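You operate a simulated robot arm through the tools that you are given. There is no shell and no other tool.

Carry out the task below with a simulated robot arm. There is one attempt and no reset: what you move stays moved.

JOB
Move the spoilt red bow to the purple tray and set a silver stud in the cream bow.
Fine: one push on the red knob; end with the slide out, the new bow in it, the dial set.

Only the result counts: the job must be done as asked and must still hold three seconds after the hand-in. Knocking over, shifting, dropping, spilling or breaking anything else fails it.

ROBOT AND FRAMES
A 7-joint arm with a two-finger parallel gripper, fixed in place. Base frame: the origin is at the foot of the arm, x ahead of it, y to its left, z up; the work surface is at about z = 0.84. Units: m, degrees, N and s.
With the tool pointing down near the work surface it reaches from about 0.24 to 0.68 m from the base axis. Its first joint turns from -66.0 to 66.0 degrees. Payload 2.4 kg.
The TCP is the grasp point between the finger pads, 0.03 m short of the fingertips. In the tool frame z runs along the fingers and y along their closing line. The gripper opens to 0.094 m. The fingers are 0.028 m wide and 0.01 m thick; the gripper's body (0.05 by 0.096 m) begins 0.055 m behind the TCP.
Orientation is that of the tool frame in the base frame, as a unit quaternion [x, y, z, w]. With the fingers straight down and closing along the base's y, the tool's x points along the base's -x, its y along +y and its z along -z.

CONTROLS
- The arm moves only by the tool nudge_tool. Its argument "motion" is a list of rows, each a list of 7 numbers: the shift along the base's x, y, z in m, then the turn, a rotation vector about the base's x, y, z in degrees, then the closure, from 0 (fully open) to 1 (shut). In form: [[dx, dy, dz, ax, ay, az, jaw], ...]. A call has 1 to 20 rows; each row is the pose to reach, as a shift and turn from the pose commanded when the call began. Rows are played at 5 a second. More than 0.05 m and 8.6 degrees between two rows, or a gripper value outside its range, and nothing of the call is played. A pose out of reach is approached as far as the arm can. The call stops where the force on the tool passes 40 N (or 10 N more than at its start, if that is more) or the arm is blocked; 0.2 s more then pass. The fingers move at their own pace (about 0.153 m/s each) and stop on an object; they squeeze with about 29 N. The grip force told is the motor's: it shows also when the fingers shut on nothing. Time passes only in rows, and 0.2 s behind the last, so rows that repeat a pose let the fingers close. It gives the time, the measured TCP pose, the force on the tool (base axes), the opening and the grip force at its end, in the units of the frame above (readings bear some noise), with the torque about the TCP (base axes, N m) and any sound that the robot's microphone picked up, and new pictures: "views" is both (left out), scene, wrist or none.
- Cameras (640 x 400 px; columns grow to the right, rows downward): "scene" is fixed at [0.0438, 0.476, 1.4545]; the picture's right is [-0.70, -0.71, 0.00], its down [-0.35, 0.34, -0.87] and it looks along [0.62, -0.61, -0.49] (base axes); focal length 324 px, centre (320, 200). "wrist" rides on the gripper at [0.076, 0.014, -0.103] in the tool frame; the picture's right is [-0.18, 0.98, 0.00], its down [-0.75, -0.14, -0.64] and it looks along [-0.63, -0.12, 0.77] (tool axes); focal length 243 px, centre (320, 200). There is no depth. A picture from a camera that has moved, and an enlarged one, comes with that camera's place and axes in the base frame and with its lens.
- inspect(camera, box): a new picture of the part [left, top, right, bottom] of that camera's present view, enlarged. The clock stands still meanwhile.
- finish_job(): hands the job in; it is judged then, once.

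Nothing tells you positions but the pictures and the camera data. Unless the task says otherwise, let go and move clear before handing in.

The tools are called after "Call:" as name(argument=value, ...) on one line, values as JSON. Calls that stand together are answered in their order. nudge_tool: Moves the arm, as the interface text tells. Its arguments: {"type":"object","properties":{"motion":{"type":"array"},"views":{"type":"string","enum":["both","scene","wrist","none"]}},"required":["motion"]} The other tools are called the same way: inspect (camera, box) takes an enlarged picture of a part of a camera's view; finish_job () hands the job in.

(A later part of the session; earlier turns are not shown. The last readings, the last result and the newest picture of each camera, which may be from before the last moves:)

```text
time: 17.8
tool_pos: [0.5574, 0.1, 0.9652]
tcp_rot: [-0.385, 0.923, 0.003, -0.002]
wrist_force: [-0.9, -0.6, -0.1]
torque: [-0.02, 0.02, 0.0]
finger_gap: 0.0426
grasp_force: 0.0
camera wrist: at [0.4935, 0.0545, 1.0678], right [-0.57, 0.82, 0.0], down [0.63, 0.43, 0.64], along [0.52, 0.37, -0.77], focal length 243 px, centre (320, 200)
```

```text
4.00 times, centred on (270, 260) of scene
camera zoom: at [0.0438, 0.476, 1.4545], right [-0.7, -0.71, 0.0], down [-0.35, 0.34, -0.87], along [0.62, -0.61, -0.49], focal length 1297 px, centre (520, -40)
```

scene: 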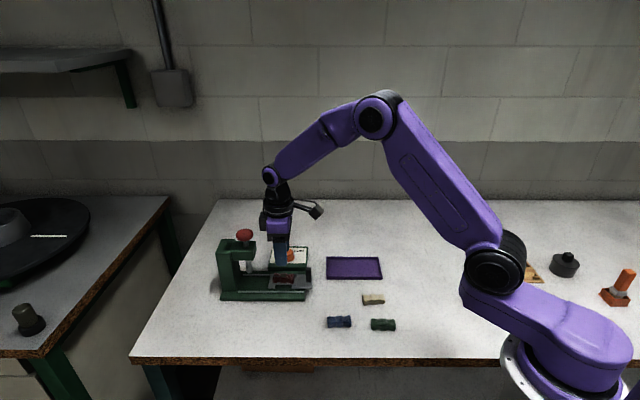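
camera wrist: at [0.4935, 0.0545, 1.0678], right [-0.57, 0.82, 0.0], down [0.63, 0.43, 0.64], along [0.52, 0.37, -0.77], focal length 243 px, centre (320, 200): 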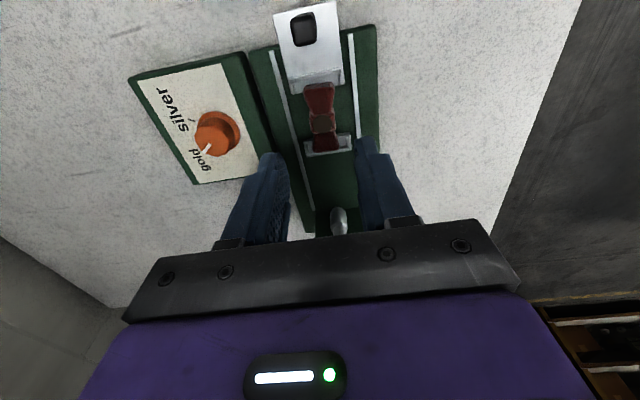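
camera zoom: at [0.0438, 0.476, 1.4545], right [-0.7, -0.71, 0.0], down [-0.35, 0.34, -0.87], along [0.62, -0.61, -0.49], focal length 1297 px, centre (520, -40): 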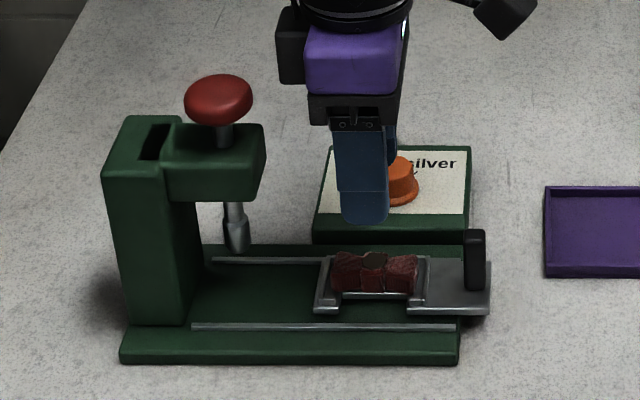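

The fingers are aligned over the knot of the red bow. I'll lower around it and check before closing.

Call:
nudge_tool(motion=[[0, 0, -0.02, 0, 0, 0, 0.55], [0, 0, -0.04, 0, 0, 0, 0.55], [0, 0, -0.055, 0, 0, 0, 0.55], [0, 0, -0.065, 0, 0, 0, 0.55], [0, 0, -0.071, 0, 0, 0, 0.55], [0, 0, -0.071, 0, 0, 0, 0.55]])

Call:
inspect(camera="wrist", box=[220, 60, 420, 200])

Call:
inspect(camera="scene", box=[210, 210, 330, 310])

```text
time: 19.2
tool_pos: [0.5554, 0.1001, 0.8955]
tcp_rot: [-0.385, 0.923, 0.002, -0.001]
wrist_force: [-0.4, 0.1, 0.4]
torque: [0.01, 0.0, 0.03]
finger_gap: 0.0423
grasp_force: 0.1
camera wrist: at [0.4934, 0.054, 0.9972], right [-0.57, 0.82, 0.0], down [0.63, 0.43, 0.64], along [0.52, 0.37, -0.77], focal length 243 px, centre (320, 200)
```

scene: 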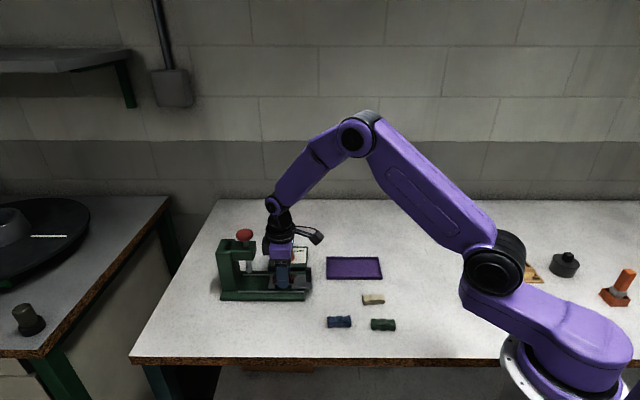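
wrist: 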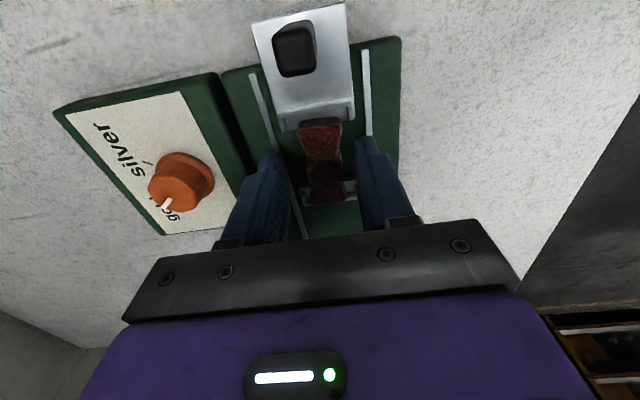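

```text
2.86 times, centred on (320, 130) of wrist
camera zoom: at [0.4934, 0.054, 0.9972], right [-0.57, 0.82, 0.0], down [0.63, 0.43, 0.64], along [0.52, 0.37, -0.77], focal length 693 px, centre (320, 400)
```

zoom: 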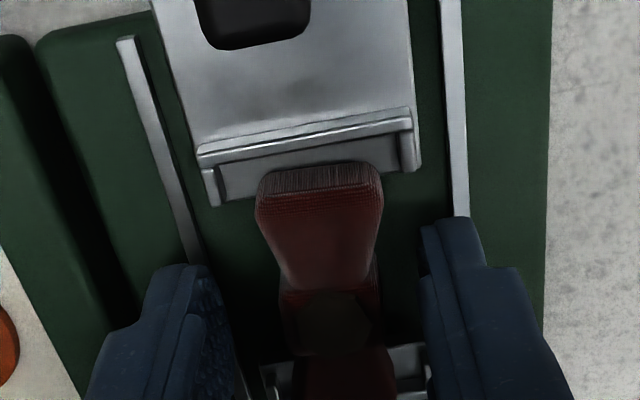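

```text
4.00 times, centred on (270, 260) of scene
camera zoom: at [0.0438, 0.476, 1.4545], right [-0.7, -0.71, 0.0], down [-0.35, 0.34, -0.87], along [0.62, -0.61, -0.49], focal length 1297 px, centre (520, -40)
```

zoom: 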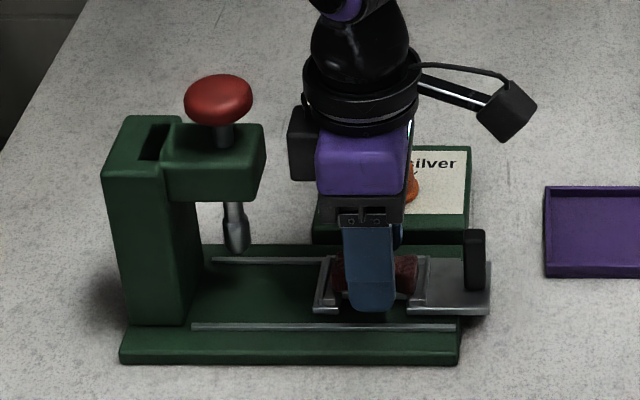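

Call:
nudge_tool(motion=[[0, 0, 0, 0, 0, 0, 0.7], [0, 0, 0, 0, 0, 0, 0.8], [0, 0, 0, 0, 0, 0, 0.9], [0, 0, 0, 0, 0, 0, 1], [0, 0, 0, 0, 0, 0, 1]], views="wrist")

```text
time: 20.4
tool_pos: [0.5569, 0.1012, 0.895]
tcp_rot: [-0.385, 0.923, 0.002, -0.002]
wrist_force: [-0.7, -1.2, 0.7]
torque: [-0.04, 0.02, -0.01]
finger_gap: 0.0256
grasp_force: 29.1
camera wrist: at [0.4934, 0.054, 0.9973], right [-0.57, 0.82, 0.0], down [0.63, 0.43, 0.64], along [0.52, 0.37, -0.77], focal length 243 px, centre (320, 200)
```

wrist: 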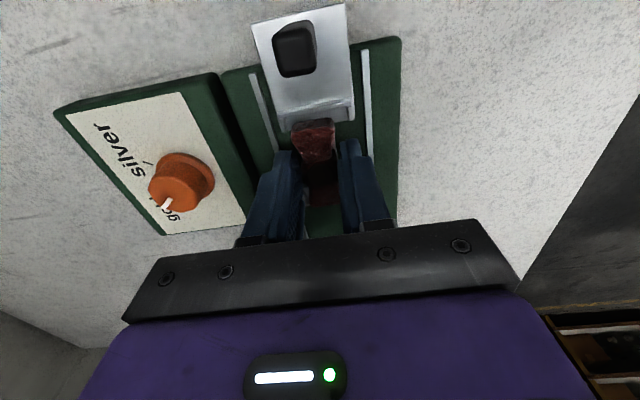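

The fingers stopped at 25.6 mm. I'll lift a few millimetres and watch the force to confirm I hold the bow and not the cradle.

Call:
nudge_tool(motion=[[0, 0, 0.002, 0, 0, 0, 1], [0, 0, 0.004, 0, 0, 0, 1], [0, 0, 0.006, 0, 0, 0, 1]])

Call:
inspect(camera="scene", box=[250, 250, 330, 300])

Call:
inspect(camera="wrist", box=[260, 90, 380, 220])

```text
time: 21.2
tool_pos: [0.5567, 0.1009, 0.901]
tcp_rot: [-0.385, 0.923, 0.002, -0.003]
wrist_force: [0.0, 0.3, -0.3]
torque: [0.01, 0.0, -0.04]
finger_gap: 0.0253
grasp_force: 28.7
camera wrist: at [0.4938, 0.0538, 1.0032], right [-0.57, 0.82, 0.0], down [0.63, 0.43, 0.64], along [0.52, 0.37, -0.77], focal length 243 px, centre (320, 200)
```

scene: 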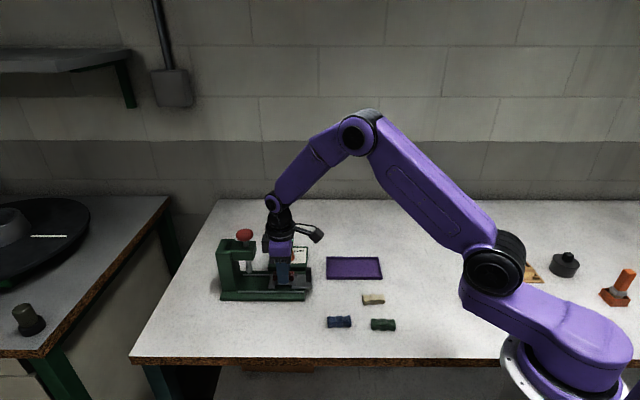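
wrist: 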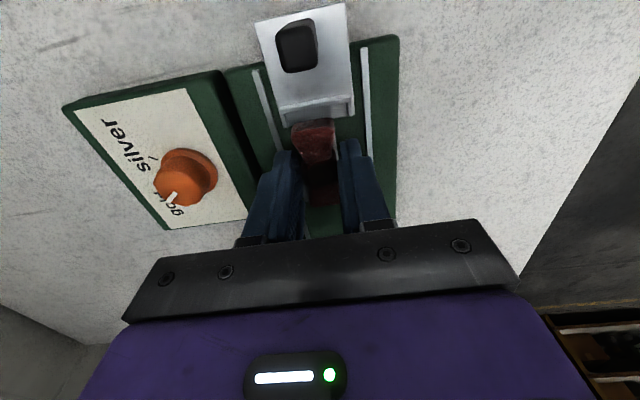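

```text
8.00 times, centred on (290, 275) of scene
camera zoom: at [0.0438, 0.476, 1.4545], right [-0.7, -0.71, 0.0], down [-0.35, 0.34, -0.87], along [0.62, -0.61, -0.49], focal length 2594 px, centre (560, -400)
```

zoom: 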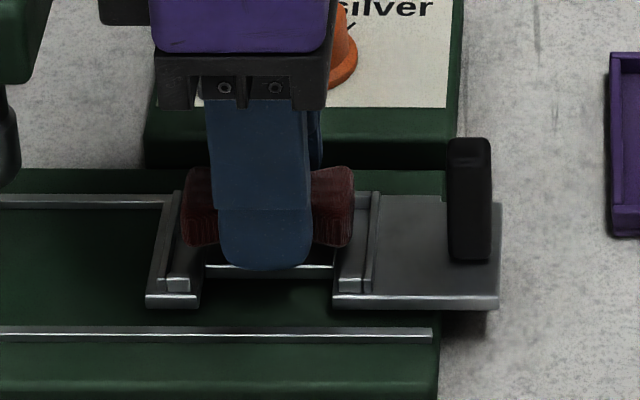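

```text
3.08 times, centred on (320, 155) of wrist
camera zoom: at [0.4938, 0.0538, 1.0032], right [-0.57, 0.82, 0.0], down [0.63, 0.43, 0.64], along [0.52, 0.37, -0.77], focal length 746 px, centre (320, 338)
```

zoom: 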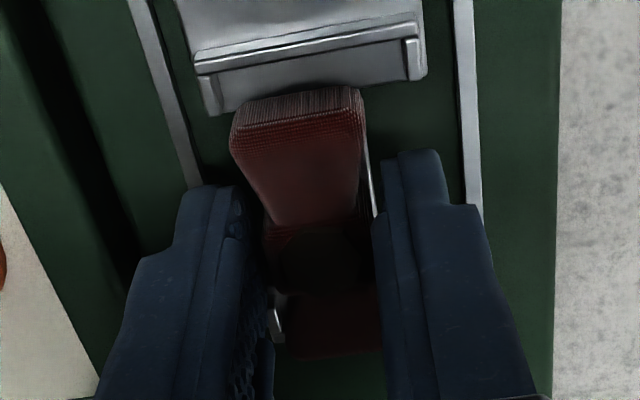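

The bow lifts freely with no load, leaving the slide in place. I'll raise it and carry it above the purple tray, centred at about (0.472, -0.080).

Call:
nudge_tool(motion=[[0, 0, 0.02, 0, 0, 0, 1], [0, 0, 0.05, 0, 0, 0, 1], [0, 0, 0.08, 0, 0, 0, 1], [-0.017, -0.036, 0.09, 0, 0, 0, 1], [-0.034, -0.072, 0.09, 0, 0, 0, 1], [-0.051, -0.108, 0.09, 0, 0, 0, 1], [-0.068, -0.144, 0.09, 0, 0, 0, 1], [-0.085, -0.18, 0.07, 0, 0, 0, 1], [-0.085, -0.18, 0.04, 0, 0, 0, 1], [-0.085, -0.18, 0.04, 0, 0, 0, 1]])

Call:
inspect(camera="scene", box=[300, 210, 420, 300])

Call:
inspect(camera="wrist", box=[200, 60, 440, 220])

```text
time: 23.4
tool_pos: [0.4715, -0.0813, 0.9408]
tcp_rot: [-0.385, 0.923, 0.002, -0.002]
wrist_force: [0.0, -0.3, -0.1]
torque: [0.0, 0.02, -0.01]
finger_gap: 0.0255
grasp_force: 29.0
camera wrist: at [0.4091, -0.1273, 1.0436], right [-0.57, 0.82, 0.0], down [0.63, 0.43, 0.64], along [0.52, 0.37, -0.77], focal length 243 px, centre (320, 200)
```

scene: 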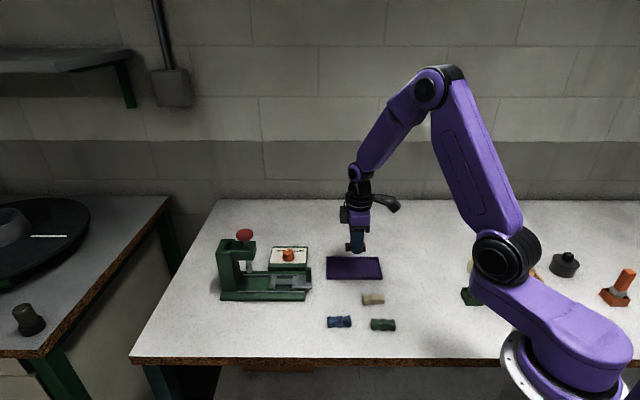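
wrist: 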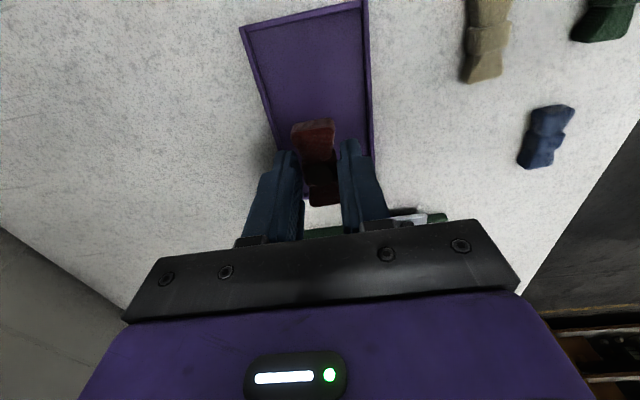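

```text
4.44 times, centred on (360, 255) of scene
camera zoom: at [0.0439, 0.476, 1.4545], right [-0.7, -0.71, 0.0], down [-0.35, 0.34, -0.87], along [0.62, -0.61, -0.49], focal length 1441 px, centre (142, -44)
```

zoom: 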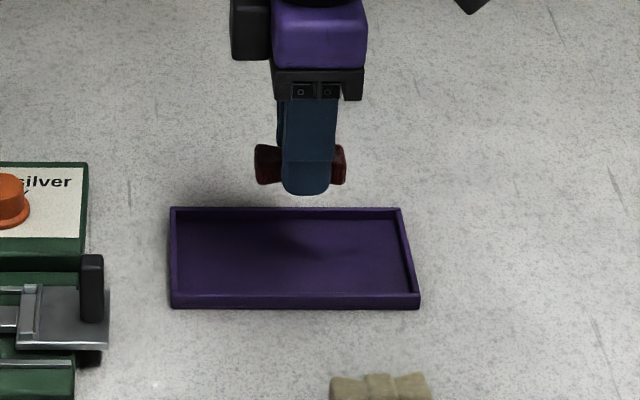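

```text
2.50 times, centred on (320, 140) of wrist
camera zoom: at [0.4091, -0.1273, 1.0436], right [-0.57, 0.82, 0.0], down [0.63, 0.43, 0.64], along [0.52, 0.37, -0.77], focal length 606 px, centre (320, 350)
```

zoom: 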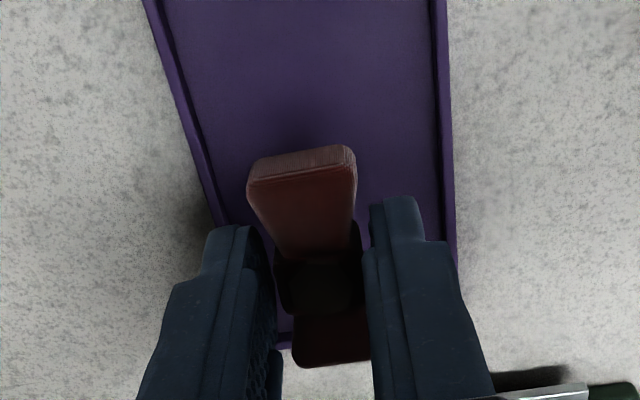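

The bow hangs above the centre of the tray. I'll lower it gently.

Call:
nudge_tool(motion=[[0, 0, -0.02, 0, 0, 0, 1], [0, 0, -0.04, 0, 0, 0, 1], [0, 0, -0.052, 0, 0, 0, 1], [0, 0, -0.058, 0, 0, 0, 1], [0, 0, -0.058, 0, 0, 0, 1]])

Call:
inspect(camera="scene", box=[320, 230, 390, 290])

```text
time: 24.6
tool_pos: [0.4714, -0.079, 0.8808]
tcp_rot: [-0.385, 0.923, 0.002, -0.001]
wrist_force: [0.1, -0.4, -0.2]
torque: [0.04, 0.01, 0.01]
finger_gap: 0.0257
grasp_force: 28.3
camera wrist: at [0.409, -0.1254, 0.985], right [-0.57, 0.82, 0.0], down [0.63, 0.43, 0.64], along [0.52, 0.37, -0.77], focal length 243 px, centre (320, 200)
```

scene: 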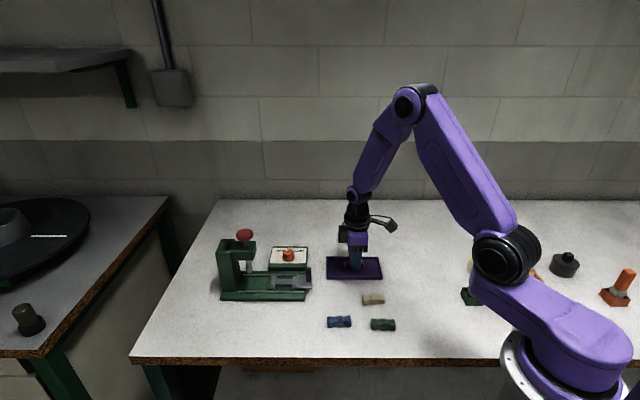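
wrist: 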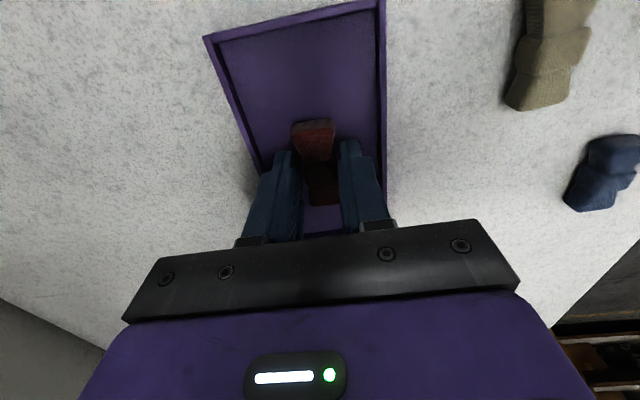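

```text
6.67 times, centred on (355, 260) of scene
camera zoom: at [0.0438, 0.476, 1.4545], right [-0.7, -0.71, 0.0], down [-0.35, 0.34, -0.87], along [0.62, -0.61, -0.49], focal length 2162 px, centre (87, -200)
```

zoom: 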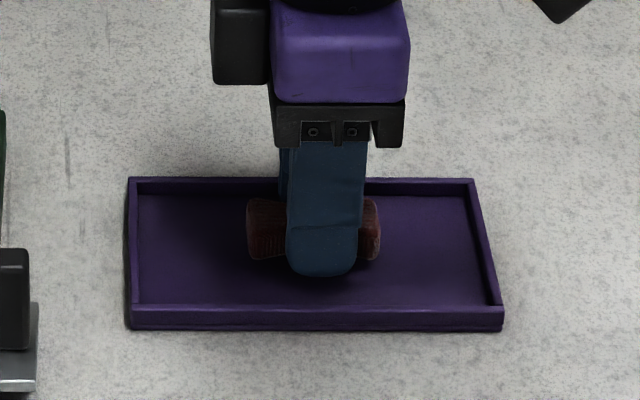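

Call:
nudge_tool(motion=[[0, 0, -0.001, 0, 0, 0, 1], [0, 0, -0.002, 0, 0, 0, 1], [0, 0, -0.003, 0, 0, 0, 1]], views="none")

```text
time: 25.4
tool_pos: [0.4716, -0.08, 0.8791]
tcp_rot: [-0.385, 0.923, 0.002, -0.001]
wrist_force: [0.7, 0.6, -0.8]
torque: [-0.01, 0.0, 0.0]
finger_gap: 0.0252
grasp_force: 29.2
```

Call:
nudge_tool(motion=[[0, 0, -0.001, 0, 0, 0, 1], [0, 0, -0.002, 0, 0, 0, 1]], views="scene")

Call:
inspect(camera="scene", box=[320, 230, 390, 290])

```text
time: 26.0
tool_pos: [0.4719, -0.0808, 0.8774]
tcp_rot: [-0.385, 0.923, 0.001, -0.002]
wrist_force: [-0.6, 0.1, -0.4]
torque: [0.01, 0.01, -0.02]
finger_gap: 0.0253
grasp_force: 28.8
```

scene: 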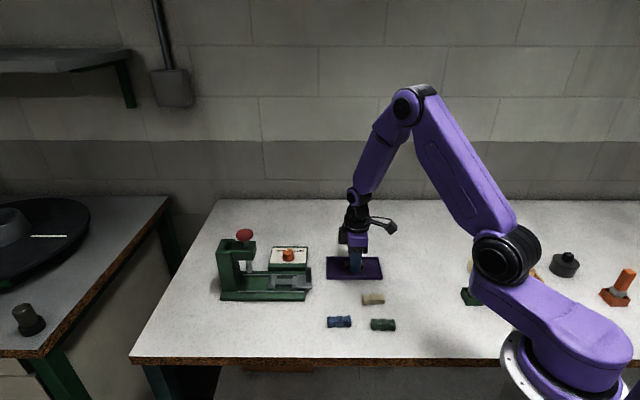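

```text
6.67 times, centred on (355, 260) of scene
camera zoom: at [0.0438, 0.476, 1.4545], right [-0.7, -0.71, 0.0], down [-0.35, 0.34, -0.87], along [0.62, -0.61, -0.49], focal length 2162 px, centre (87, -200)
```

zoom: 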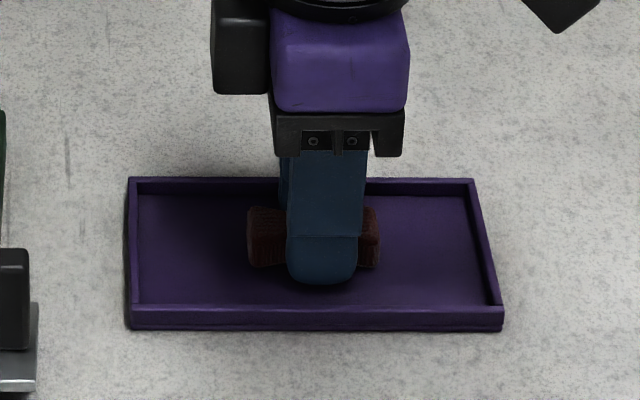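

Call:
nudge_tool(motion=[[0, 0, -0.001, 0, 0, 0, 1], [0, 0, -0.002, 0, 0, 0, 1], [0, 0, -0.002, 0, 0, 0, 1]], views="none")

```text
time: 26.8
tool_pos: [0.4722, -0.0814, 0.8774]
tcp_rot: [-0.385, 0.923, 0.001, -0.001]
wrist_force: [-3.9, 1.2, 21.1]
torque: [-0.02, 0.12, 0.01]
finger_gap: 0.0252
grasp_force: 28.9
```

Contact with the tray floor is felt. I'll ease off slightly and open the fingers.

Call:
nudge_tool(motion=[[0, 0, 0.0015, 0, 0, 0, 1], [0, 0, 0.0015, 0, 0, 0, 0.85], [0, 0, 0.0015, 0, 0, 0, 0.65], [0, 0, 0.0015, 0, 0, 0, 0.55], [0, 0, 0.0015, 0, 0, 0, 0.55], [0, 0, 0.02, 0, 0, 0, 0.55], [0, 0, 0.05, 0, 0, 0, 0.55], [0, 0, 0.09, 0, 0, 0, 0.55], [0, 0, 0.09, 0, 0, 0, 0.55]])

Call:
inspect(camera="scene", box=[320, 230, 390, 290])

Call:
inspect(camera="scene", box=[230, 250, 330, 310])

```text
time: 28.8
tool_pos: [0.4696, -0.0797, 0.9649]
tcp_rot: [-0.386, 0.923, 0.003, -0.002]
wrist_force: [-0.7, 0.2, -0.9]
torque: [0.02, 0.0, -0.02]
finger_gap: 0.0424
grasp_force: 0.1
camera wrist: at [0.4068, -0.1256, 1.0683], right [-0.57, 0.82, 0.01], down [0.63, 0.43, 0.64], along [0.52, 0.37, -0.77], focal length 243 px, centre (320, 200)
```

scene: 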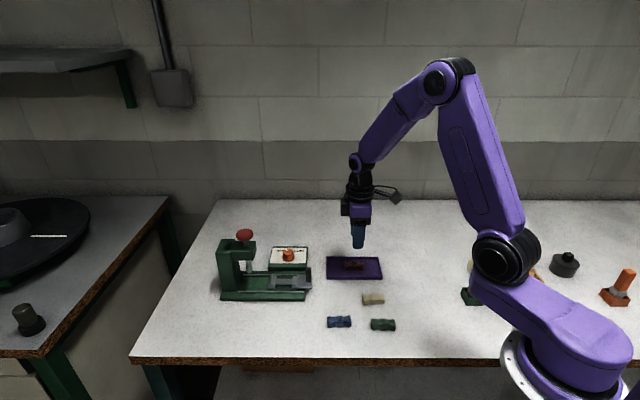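
wrist: 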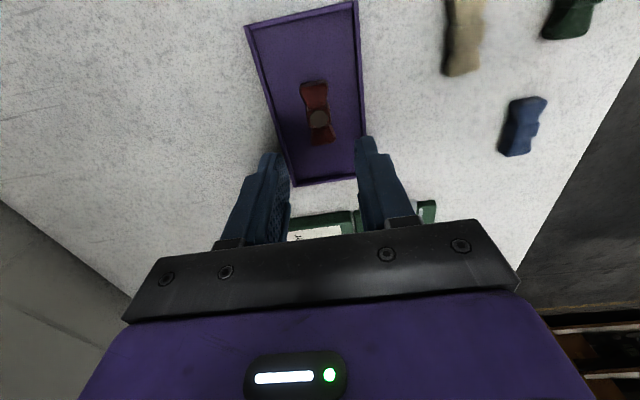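

```text
6.67 times, centred on (355, 260) of scene
camera zoom: at [0.0438, 0.476, 1.4545], right [-0.7, -0.71, 0.0], down [-0.35, 0.34, -0.87], along [0.62, -0.61, -0.49], focal length 2162 px, centre (87, -200)
```

zoom: 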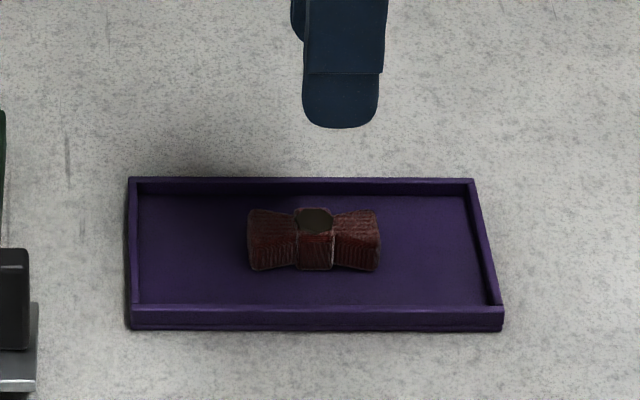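

```text
6.40 times, centred on (280, 280) of scene
camera zoom: at [0.0438, 0.476, 1.4545], right [-0.7, -0.71, 0.0], down [-0.35, 0.34, -0.87], along [0.62, -0.61, -0.49], focal length 2075 px, centre (576, -312)
```

zoom: 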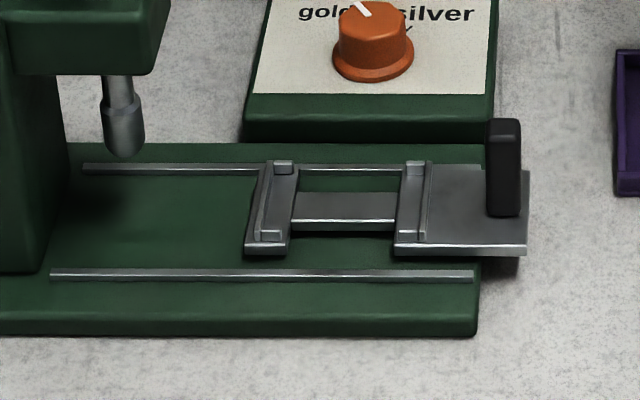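

The red bow lies in the tray and the cradle is empty. Next I move above the cream bow, near (0.358, -0.018).

Call:
nudge_tool(motion=[[-0.028, 0.015, 0.005, 0, 0, 0, 0.5], [-0.056, 0.031, 0.005, 0, 0, 0, 0.5], [-0.084, 0.046, 0.005, 0, 0, 0, 0.5], [-0.112, 0.062, 0.005, 0, 0, 0, 0.5], [-0.112, 0.062, 0.005, 0, 0, 0, 0.5]])

Call:
inspect(camera="wrist", box=[200, 60, 440, 220])

Call:
inspect(camera="scene", box=[310, 240, 430, 340])

```text
time: 30.0
tool_pos: [0.3595, -0.0168, 0.9713]
tcp_rot: [-0.385, 0.923, 0.002, -0.002]
wrist_force: [-0.5, 0.0, 0.0]
torque: [0.02, 0.01, -0.02]
finger_gap: 0.0473
grasp_force: 0.0
camera wrist: at [0.2956, -0.0624, 1.0737], right [-0.57, 0.82, 0.0], down [0.63, 0.43, 0.64], along [0.52, 0.37, -0.77], focal length 243 px, centre (320, 200)
```

scene: 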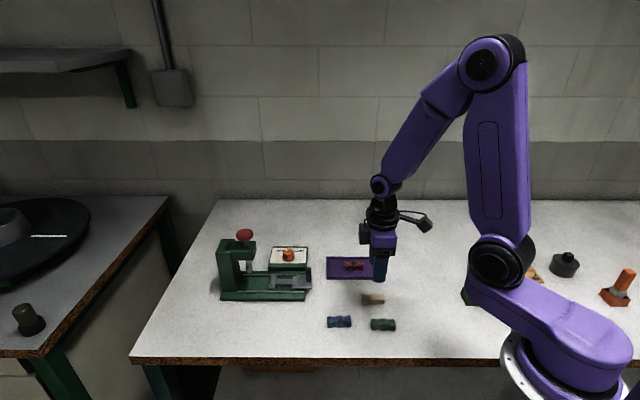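
wrist: 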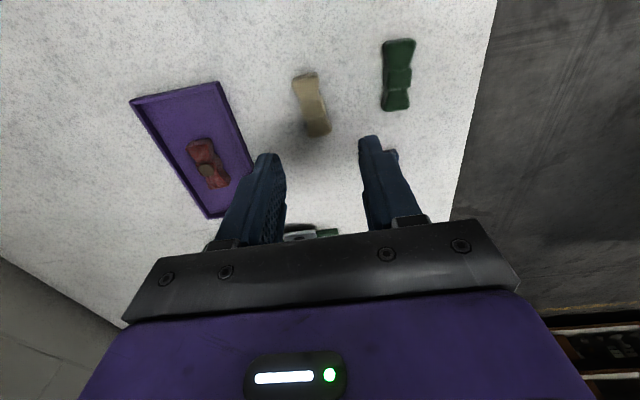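

```text
2.50 times, centred on (320, 140) of wrist
camera zoom: at [0.2956, -0.0624, 1.0737], right [-0.57, 0.82, 0.0], down [0.63, 0.43, 0.64], along [0.52, 0.37, -0.77], focal length 606 px, centre (320, 350)
```

zoom: 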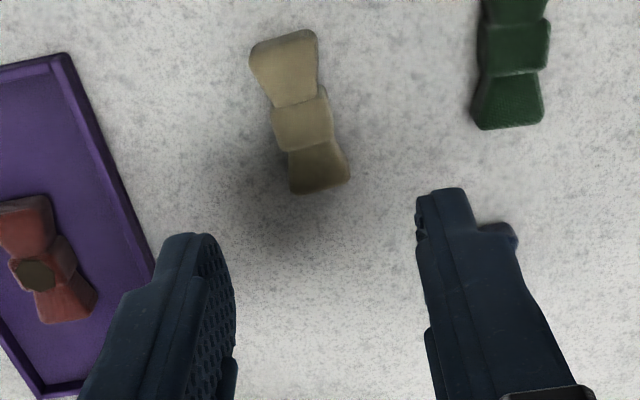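

```text
4.00 times, centred on (370, 290) of scene
camera zoom: at [0.0438, 0.476, 1.4545], right [-0.7, -0.71, 0.0], down [-0.35, 0.34, -0.87], along [0.62, -0.61, -0.49], focal length 1297 px, centre (120, -160)
```

zoom: 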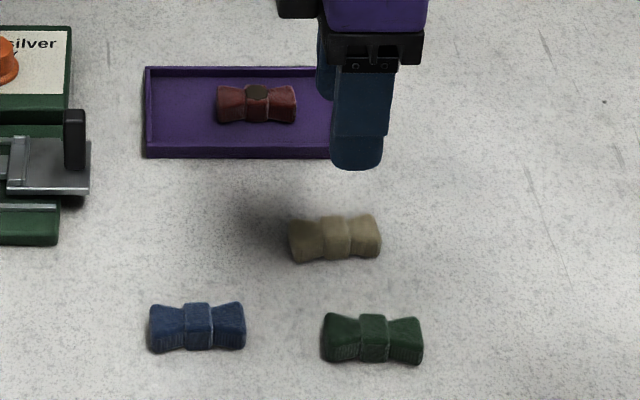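

The cream bow's knot is at about (0.361, -0.024), turned about 6° from the tool. I'll turn to match, centre over it and lower part-way.

Call:
nudge_tool(motion=[[0.001, -0.003, -0.02, 0, 0, 3, 0.5], [0.0022, -0.0056, -0.04, 0, 0, 6.1, 0.5], [0.0022, -0.0056, -0.06, 0, 0, 6.1, 0.5], [0.0022, -0.0056, -0.06, 0, 0, 6.1, 0.5]])

Call:
inspect(camera="wrist", box=[200, 60, 440, 220])

Call:
inspect(camera="scene", box=[310, 240, 430, 340])

```text
time: 31.0
tool_pos: [0.3624, -0.0236, 0.9113]
tcp_rot: [-0.433, 0.901, 0.003, -0.002]
wrist_force: [-1.0, 0.1, 0.4]
torque: [0.02, 0.0, -0.03]
finger_gap: 0.0469
grasp_force: 0.1
camera wrist: at [0.3039, -0.0756, 1.0143], right [-0.65, 0.76, 0.0], down [0.58, 0.5, 0.64], along [0.48, 0.42, -0.77], focal length 243 px, centre (320, 200)
```

scene: 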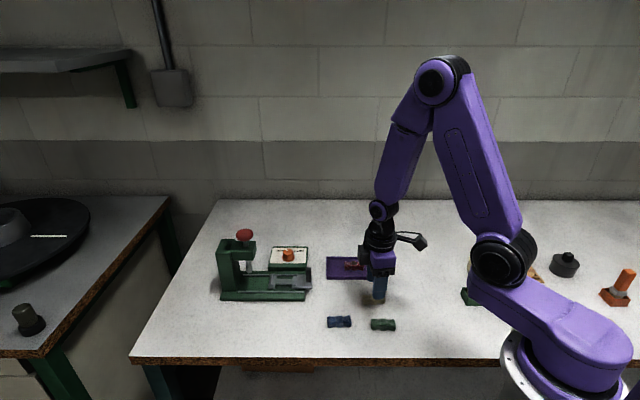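
wrist: 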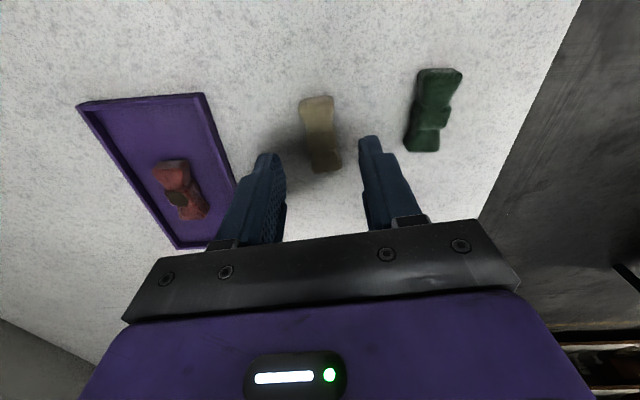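

```text
2.50 times, centred on (320, 140) of wrist
camera zoom: at [0.3039, -0.0756, 1.0143], right [-0.65, 0.76, 0.0], down [0.58, 0.5, 0.64], along [0.48, 0.42, -0.77], focal length 606 px, centre (320, 350)
```

zoom: 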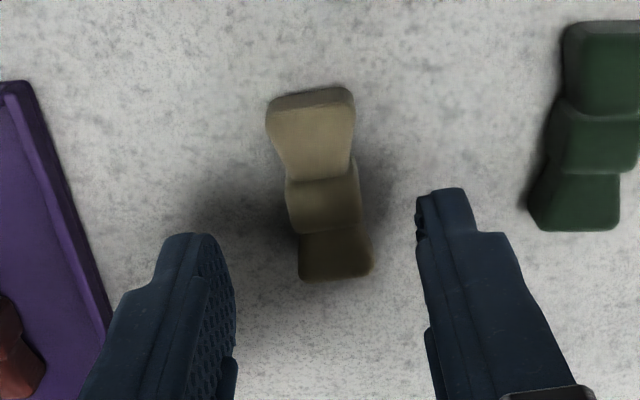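

```text
4.00 times, centred on (370, 290) of scene
camera zoom: at [0.0438, 0.476, 1.4545], right [-0.7, -0.71, 0.0], down [-0.35, 0.34, -0.87], along [0.62, -0.61, -0.49], focal length 1297 px, centre (120, -160)
```

zoom: 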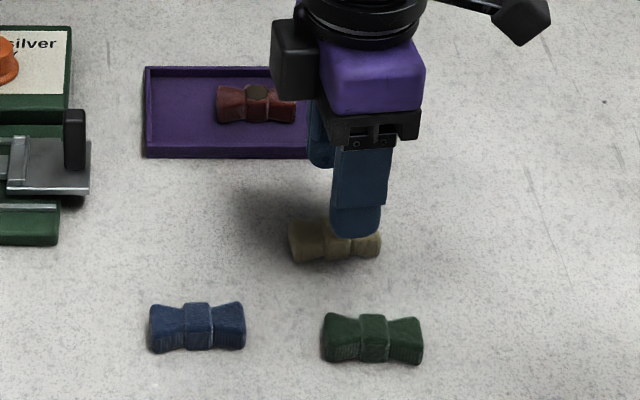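

The tool lines up with the cream bow. I'll lower around it and grip.

Call:
nudge_tool(motion=[[-0.0012, 0.0009, -0.015, 0, 0, 0, 0.5], [-0.0012, 0.0009, -0.028, 0, 0, 0, 0.5], [-0.0012, 0.0009, -0.037, 0, 0, 0, 0.5], [-0.0012, 0.0009, -0.037, 0, 0, 0, 0.5]])

Call:
inspect(camera="wrist", box=[200, 60, 440, 220])

Call:
inspect(camera="scene", box=[310, 240, 430, 340])

```text
time: 32.0
tool_pos: [0.36, -0.0225, 0.8739]
tcp_rot: [-0.434, 0.901, 0.002, -0.003]
wrist_force: [0.1, -0.6, 0.4]
torque: [0.02, -0.03, 0.0]
finger_gap: 0.0471
grasp_force: 0.0
camera wrist: at [0.3027, -0.0753, 0.977], right [-0.65, 0.76, 0.0], down [0.58, 0.5, 0.64], along [0.48, 0.42, -0.77], focal length 243 px, centre (320, 200)
```

scene: 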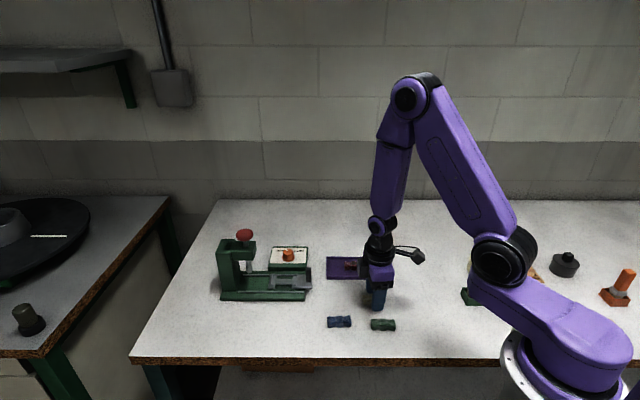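
wrist: 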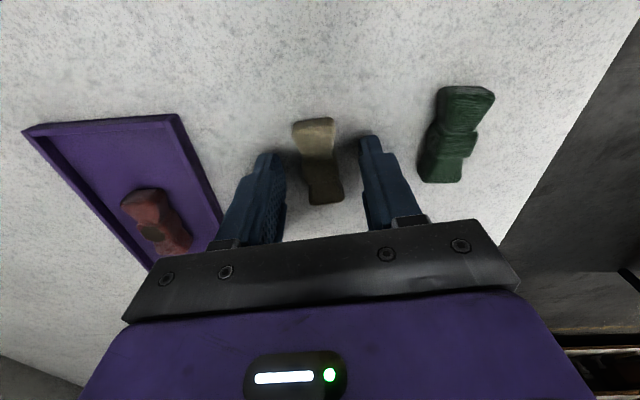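

```text
2.50 times, centred on (320, 140) of wrist
camera zoom: at [0.3027, -0.0753, 0.977], right [-0.65, 0.76, 0.0], down [0.58, 0.5, 0.64], along [0.48, 0.42, -0.77], focal length 606 px, centre (320, 350)
```

zoom: 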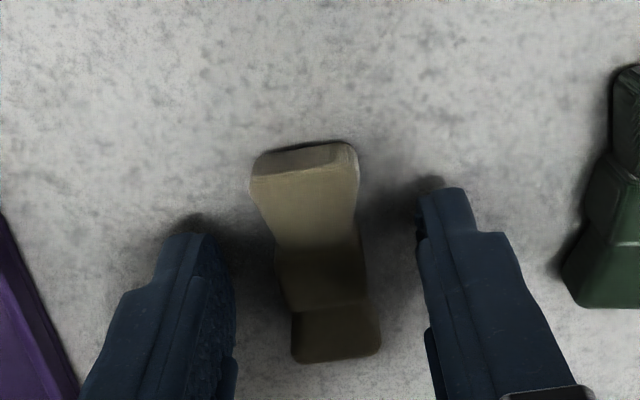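

```text
4.00 times, centred on (370, 290) of scene
camera zoom: at [0.0438, 0.476, 1.4545], right [-0.7, -0.71, 0.0], down [-0.35, 0.34, -0.87], along [0.62, -0.61, -0.49], focal length 1297 px, centre (120, -160)
```

zoom: 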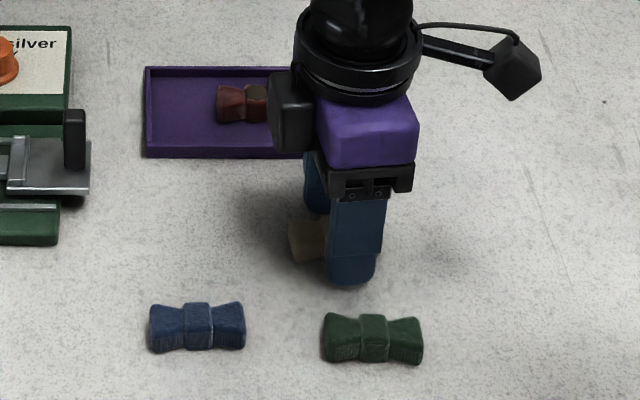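

The view matches the earlier red-bow grip. I'll close and lift.

Call:
nudge_tool(motion=[[0, 0, 0, 0, 0, 0, 0.65], [0, 0, 0, 0, 0, 0, 0.75], [0, 0, 0, 0, 0, 0, 0.85], [0, 0, 0, 0, 0, 0, 1], [0, 0, 0, 0, 0, 0, 1], [0, 0, 0.01, 0, 0, 0, 1], [0, 0, 0.03, 0, 0, 0, 1], [0, 0, 0.06, 0, 0, 0, 1], [0, 0, 0.06, 0, 0, 0, 1]])

Call:
inspect(camera="wrist", box=[200, 60, 440, 220])

Call:
inspect(camera="scene", box=[310, 240, 430, 340])

```text
time: 34.0
tool_pos: [0.359, -0.0235, 0.9355]
tcp_rot: [-0.434, 0.901, 0.002, -0.002]
wrist_force: [0.4, -0.5, -0.5]
torque: [0.02, -0.02, -0.01]
finger_gap: 0.0256
grasp_force: 29.0
camera wrist: at [0.3015, -0.0759, 1.0375], right [-0.65, 0.76, 0.01], down [0.58, 0.5, 0.64], along [0.48, 0.42, -0.77], focal length 243 px, centre (320, 200)
```

scene: 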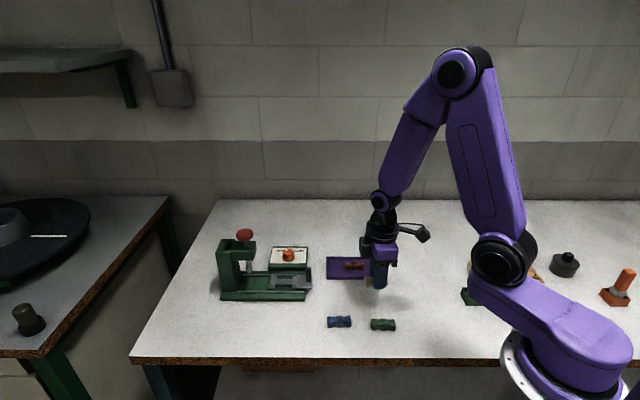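
wrist: 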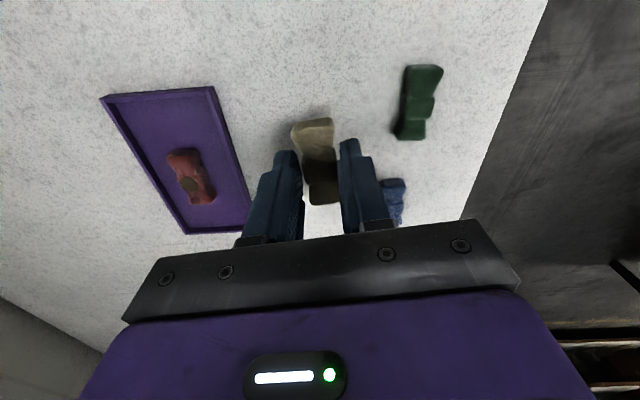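

```text
2.50 times, centred on (320, 140) of wrist
camera zoom: at [0.3015, -0.0759, 1.0375], right [-0.65, 0.76, 0.01], down [0.58, 0.5, 0.64], along [0.48, 0.42, -0.77], focal length 606 px, centre (320, 350)
```

zoom: 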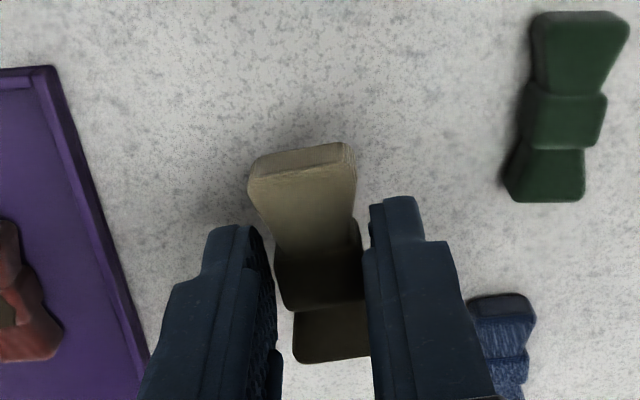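

```text
4.00 times, centred on (370, 290) of scene
camera zoom: at [0.0438, 0.476, 1.4545], right [-0.7, -0.71, 0.0], down [-0.35, 0.34, -0.87], along [0.62, -0.61, -0.49], focal length 1297 px, centre (120, -160)
```

zoom: 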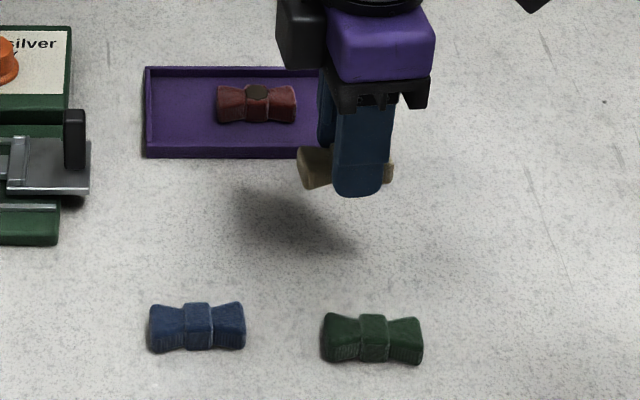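

The cream bow is held exactly as the red one was. I'll carry it back above the cradle, turning back 6.1°, and check alignment before lowering.

Call:
nudge_tool(motion=[[0, 0, 0.04, 0, 0, 0, 1], [0.033, 0.0205, 0.05, 0, 0, -1.0, 1], [0.066, 0.041, 0.05, 0, 0, -2.0, 1], [0.099, 0.062, 0.05, 0, 0, -3.0, 1], [0.132, 0.083, 0.05, 0, 0, -4.0, 1], [0.165, 0.103, 0.05, 0, 0, -5.1, 1], [0.196, 0.1227, 0.04, 0, 0, -6.1, 1], [0.196, 0.1227, 0.02, 0, 0, -6.1, 1], [0.196, 0.1227, 0.0, 0, 0, -6.1, 1], [0.196, 0.1227, 0.0, 0, 0, -6.1, 1]])

Call:
inspect(camera="wrist", box=[220, 60, 420, 200])

Call:
inspect(camera="scene", box=[250, 230, 330, 300])

```text
time: 36.2
tool_pos: [0.5574, 0.0986, 0.9352]
tcp_rot: [-0.385, 0.923, 0.002, -0.002]
wrist_force: [0.3, 0.6, 0.6]
torque: [0.0, 0.0, -0.02]
finger_gap: 0.0255
grasp_force: 28.7
camera wrist: at [0.494, 0.0521, 1.0366], right [-0.57, 0.82, 0.0], down [0.63, 0.43, 0.64], along [0.52, 0.37, -0.77], focal length 243 px, centre (320, 200)
```

scene: 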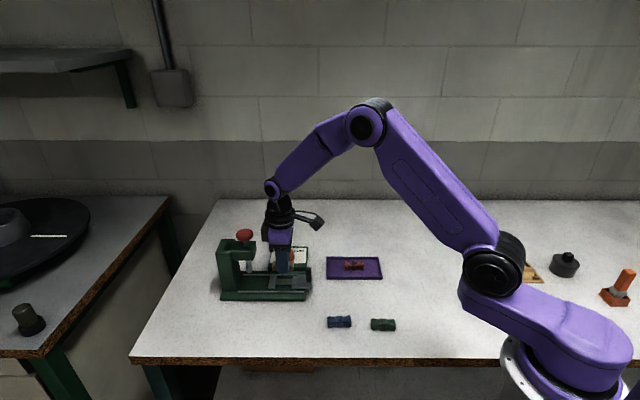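
wrist: 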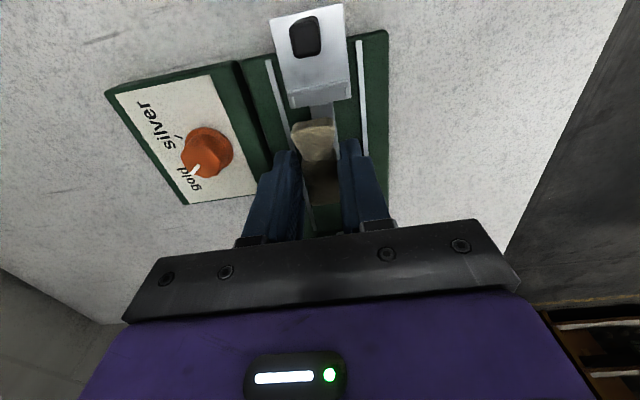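

```text
2.86 times, centred on (320, 130) of wrist
camera zoom: at [0.494, 0.0521, 1.0366], right [-0.57, 0.82, 0.0], down [0.63, 0.43, 0.64], along [0.52, 0.37, -0.77], focal length 693 px, centre (320, 400)
```

zoom: 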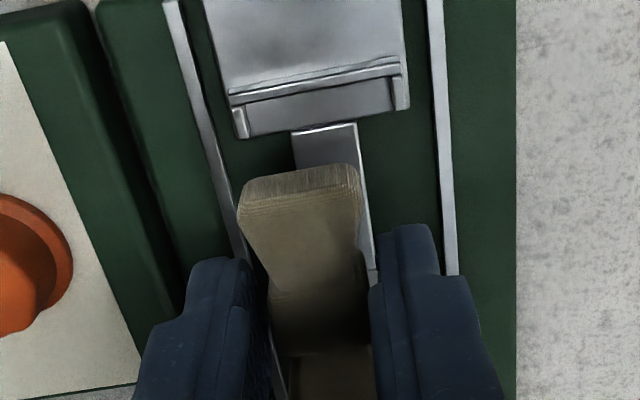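

```text
5.71 times, centred on (290, 265) of scene
camera zoom: at [0.0438, 0.476, 1.4545], right [-0.7, -0.71, 0.0], down [-0.35, 0.34, -0.87], along [0.62, -0.61, -0.49], focal length 1853 px, centre (491, -171)
```

zoom: 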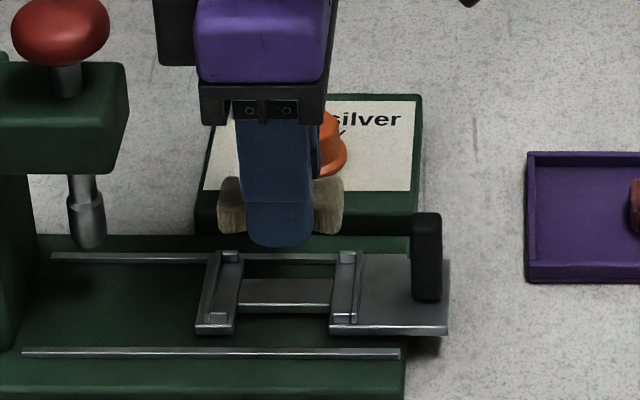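

I'll hold still for a moment and re-read the pose to judge the millimetre offset.

Call:
nudge_tool(motion=[[0, 0, 0, 0, 0, 0, 1], [0, 0, 0, 0, 0, 0, 1]], views="wrist")

Call:
inspect(camera="wrist", box=[220, 60, 420, 200])

```text
time: 36.8
tool_pos: [0.5571, 0.0973, 0.9334]
tcp_rot: [-0.385, 0.923, 0.002, -0.002]
wrist_force: [-0.3, 0.0, 0.6]
torque: [0.0, 0.03, 0.01]
finger_gap: 0.0255
grasp_force: 28.7
camera wrist: at [0.4939, 0.0519, 1.0367], right [-0.57, 0.82, 0.0], down [0.63, 0.43, 0.64], along [0.52, 0.37, -0.77], focal length 243 px, centre (320, 200)
```

wrist: 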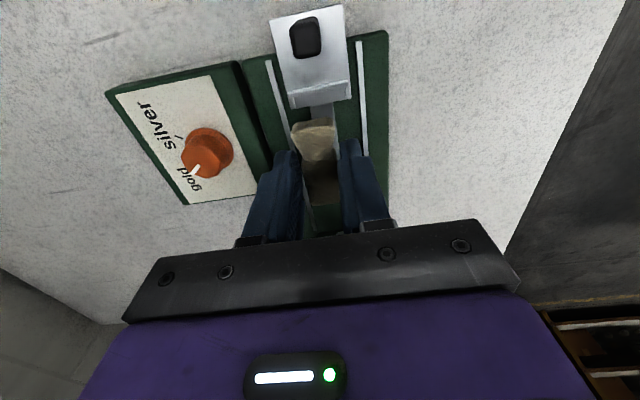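

```text
2.86 times, centred on (320, 130) of wrist
camera zoom: at [0.4939, 0.0519, 1.0367], right [-0.57, 0.82, 0.0], down [0.63, 0.43, 0.64], along [0.52, 0.37, -0.77], focal length 693 px, centre (320, 400)
```

zoom: 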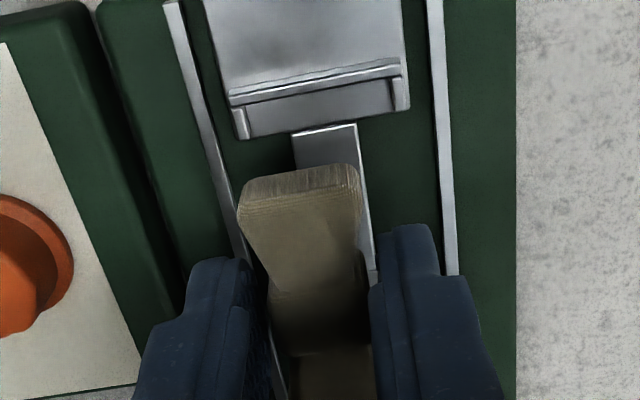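

Call:
inspect(camera="scene", box=[268, 255, 318, 292])

Call:
inspect(camera="wrist", box=[270, 70, 380, 150])

```text
10.81 times, centred on (293, 274) of scene
camera zoom: at [0.0438, 0.476, 1.4545], right [-0.7, -0.71, 0.0], down [-0.35, 0.34, -0.87], along [0.62, -0.61, -0.49], focal length 3506 px, centre (612, -595)
```

zoom: 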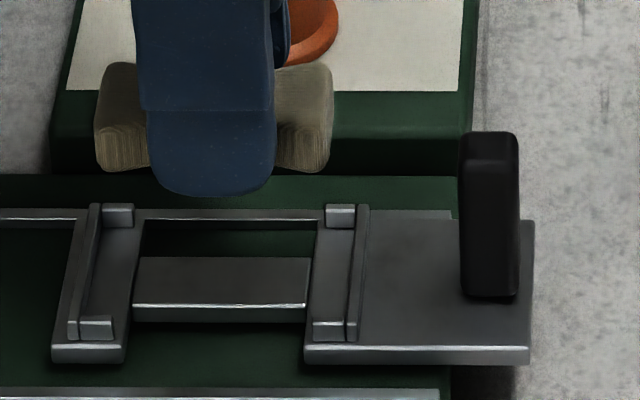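

```text
5.00 times, centred on (325, 110) of wrist
camera zoom: at [0.4939, 0.0519, 1.0367], right [-0.57, 0.82, 0.0], down [0.63, 0.43, 0.64], along [0.52, 0.37, -0.77], focal length 1213 px, centre (295, 650)
```

zoom: 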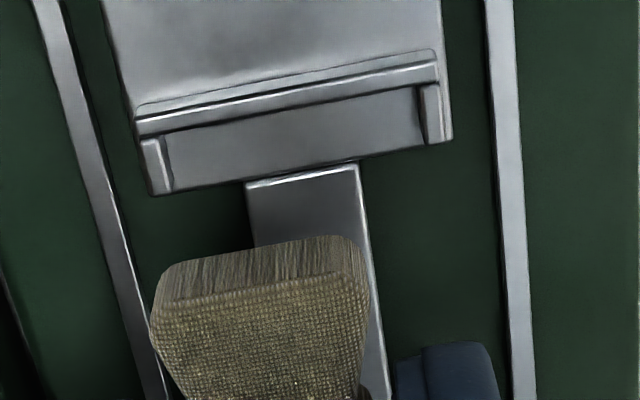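

The seat is about 3.5 mm sideways and 1 mm inward of the bow. I'll correct that and lower to just above the seat.

Call:
nudge_tool(motion=[[-0.0018, 0.0032, -0.005, 0, 0, 0, 1], [-0.0018, 0.0032, -0.015, 0, 0, 0, 1], [-0.0018, 0.0032, -0.024, 0, 0, 0, 1], [-0.0018, 0.0032, -0.029, 0, 0, 0, 1], [-0.0018, 0.0032, -0.029, 0, 0, 0, 1]])

Call:
inspect(camera="scene", box=[268, 255, 318, 292])

Call:
inspect(camera="wrist", box=[270, 80, 380, 160])

```text
time: 38.0
tool_pos: [0.5553, 0.103, 0.9051]
tcp_rot: [-0.385, 0.923, 0.003, -0.002]
wrist_force: [-0.2, 0.2, 0.1]
torque: [0.01, 0.01, 0.0]
finger_gap: 0.0255
grasp_force: 29.1
camera wrist: at [0.4927, 0.0567, 1.0078], right [-0.57, 0.82, 0.0], down [0.63, 0.43, 0.64], along [0.52, 0.37, -0.77], focal length 243 px, centre (320, 200)
```

scene: 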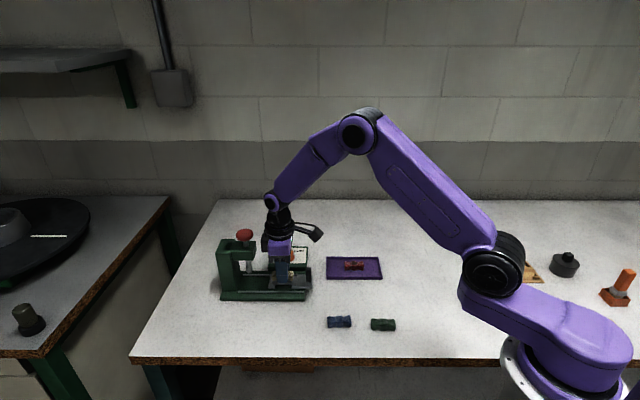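
wrist: 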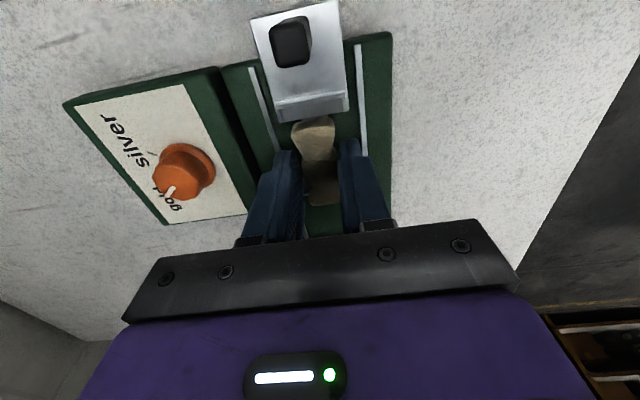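

```text
10.81 times, centred on (293, 274) of scene
camera zoom: at [0.0438, 0.476, 1.4545], right [-0.7, -0.71, 0.0], down [-0.35, 0.34, -0.87], along [0.62, -0.61, -0.49], focal length 3506 px, centre (612, -595)
```

zoom: 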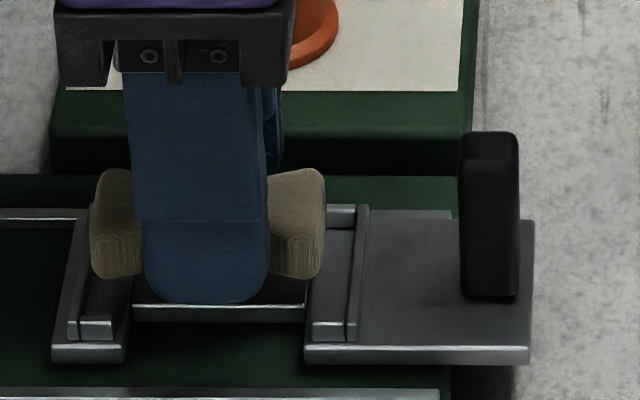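

```text
5.00 times, centred on (325, 120) of wrist
camera zoom: at [0.4927, 0.0567, 1.0078], right [-0.57, 0.82, 0.0], down [0.63, 0.43, 0.64], along [0.52, 0.37, -0.77], focal length 1213 px, centre (295, 600)
```

zoom: 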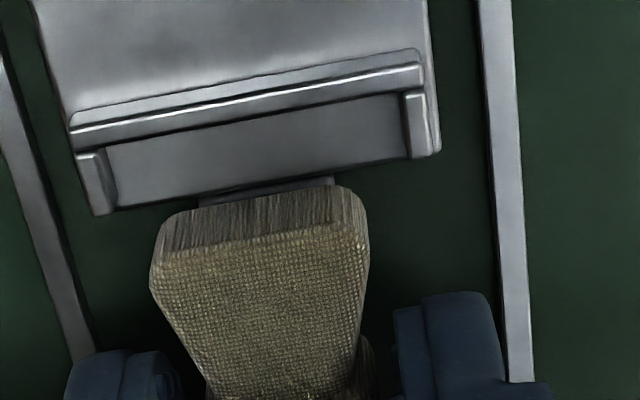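

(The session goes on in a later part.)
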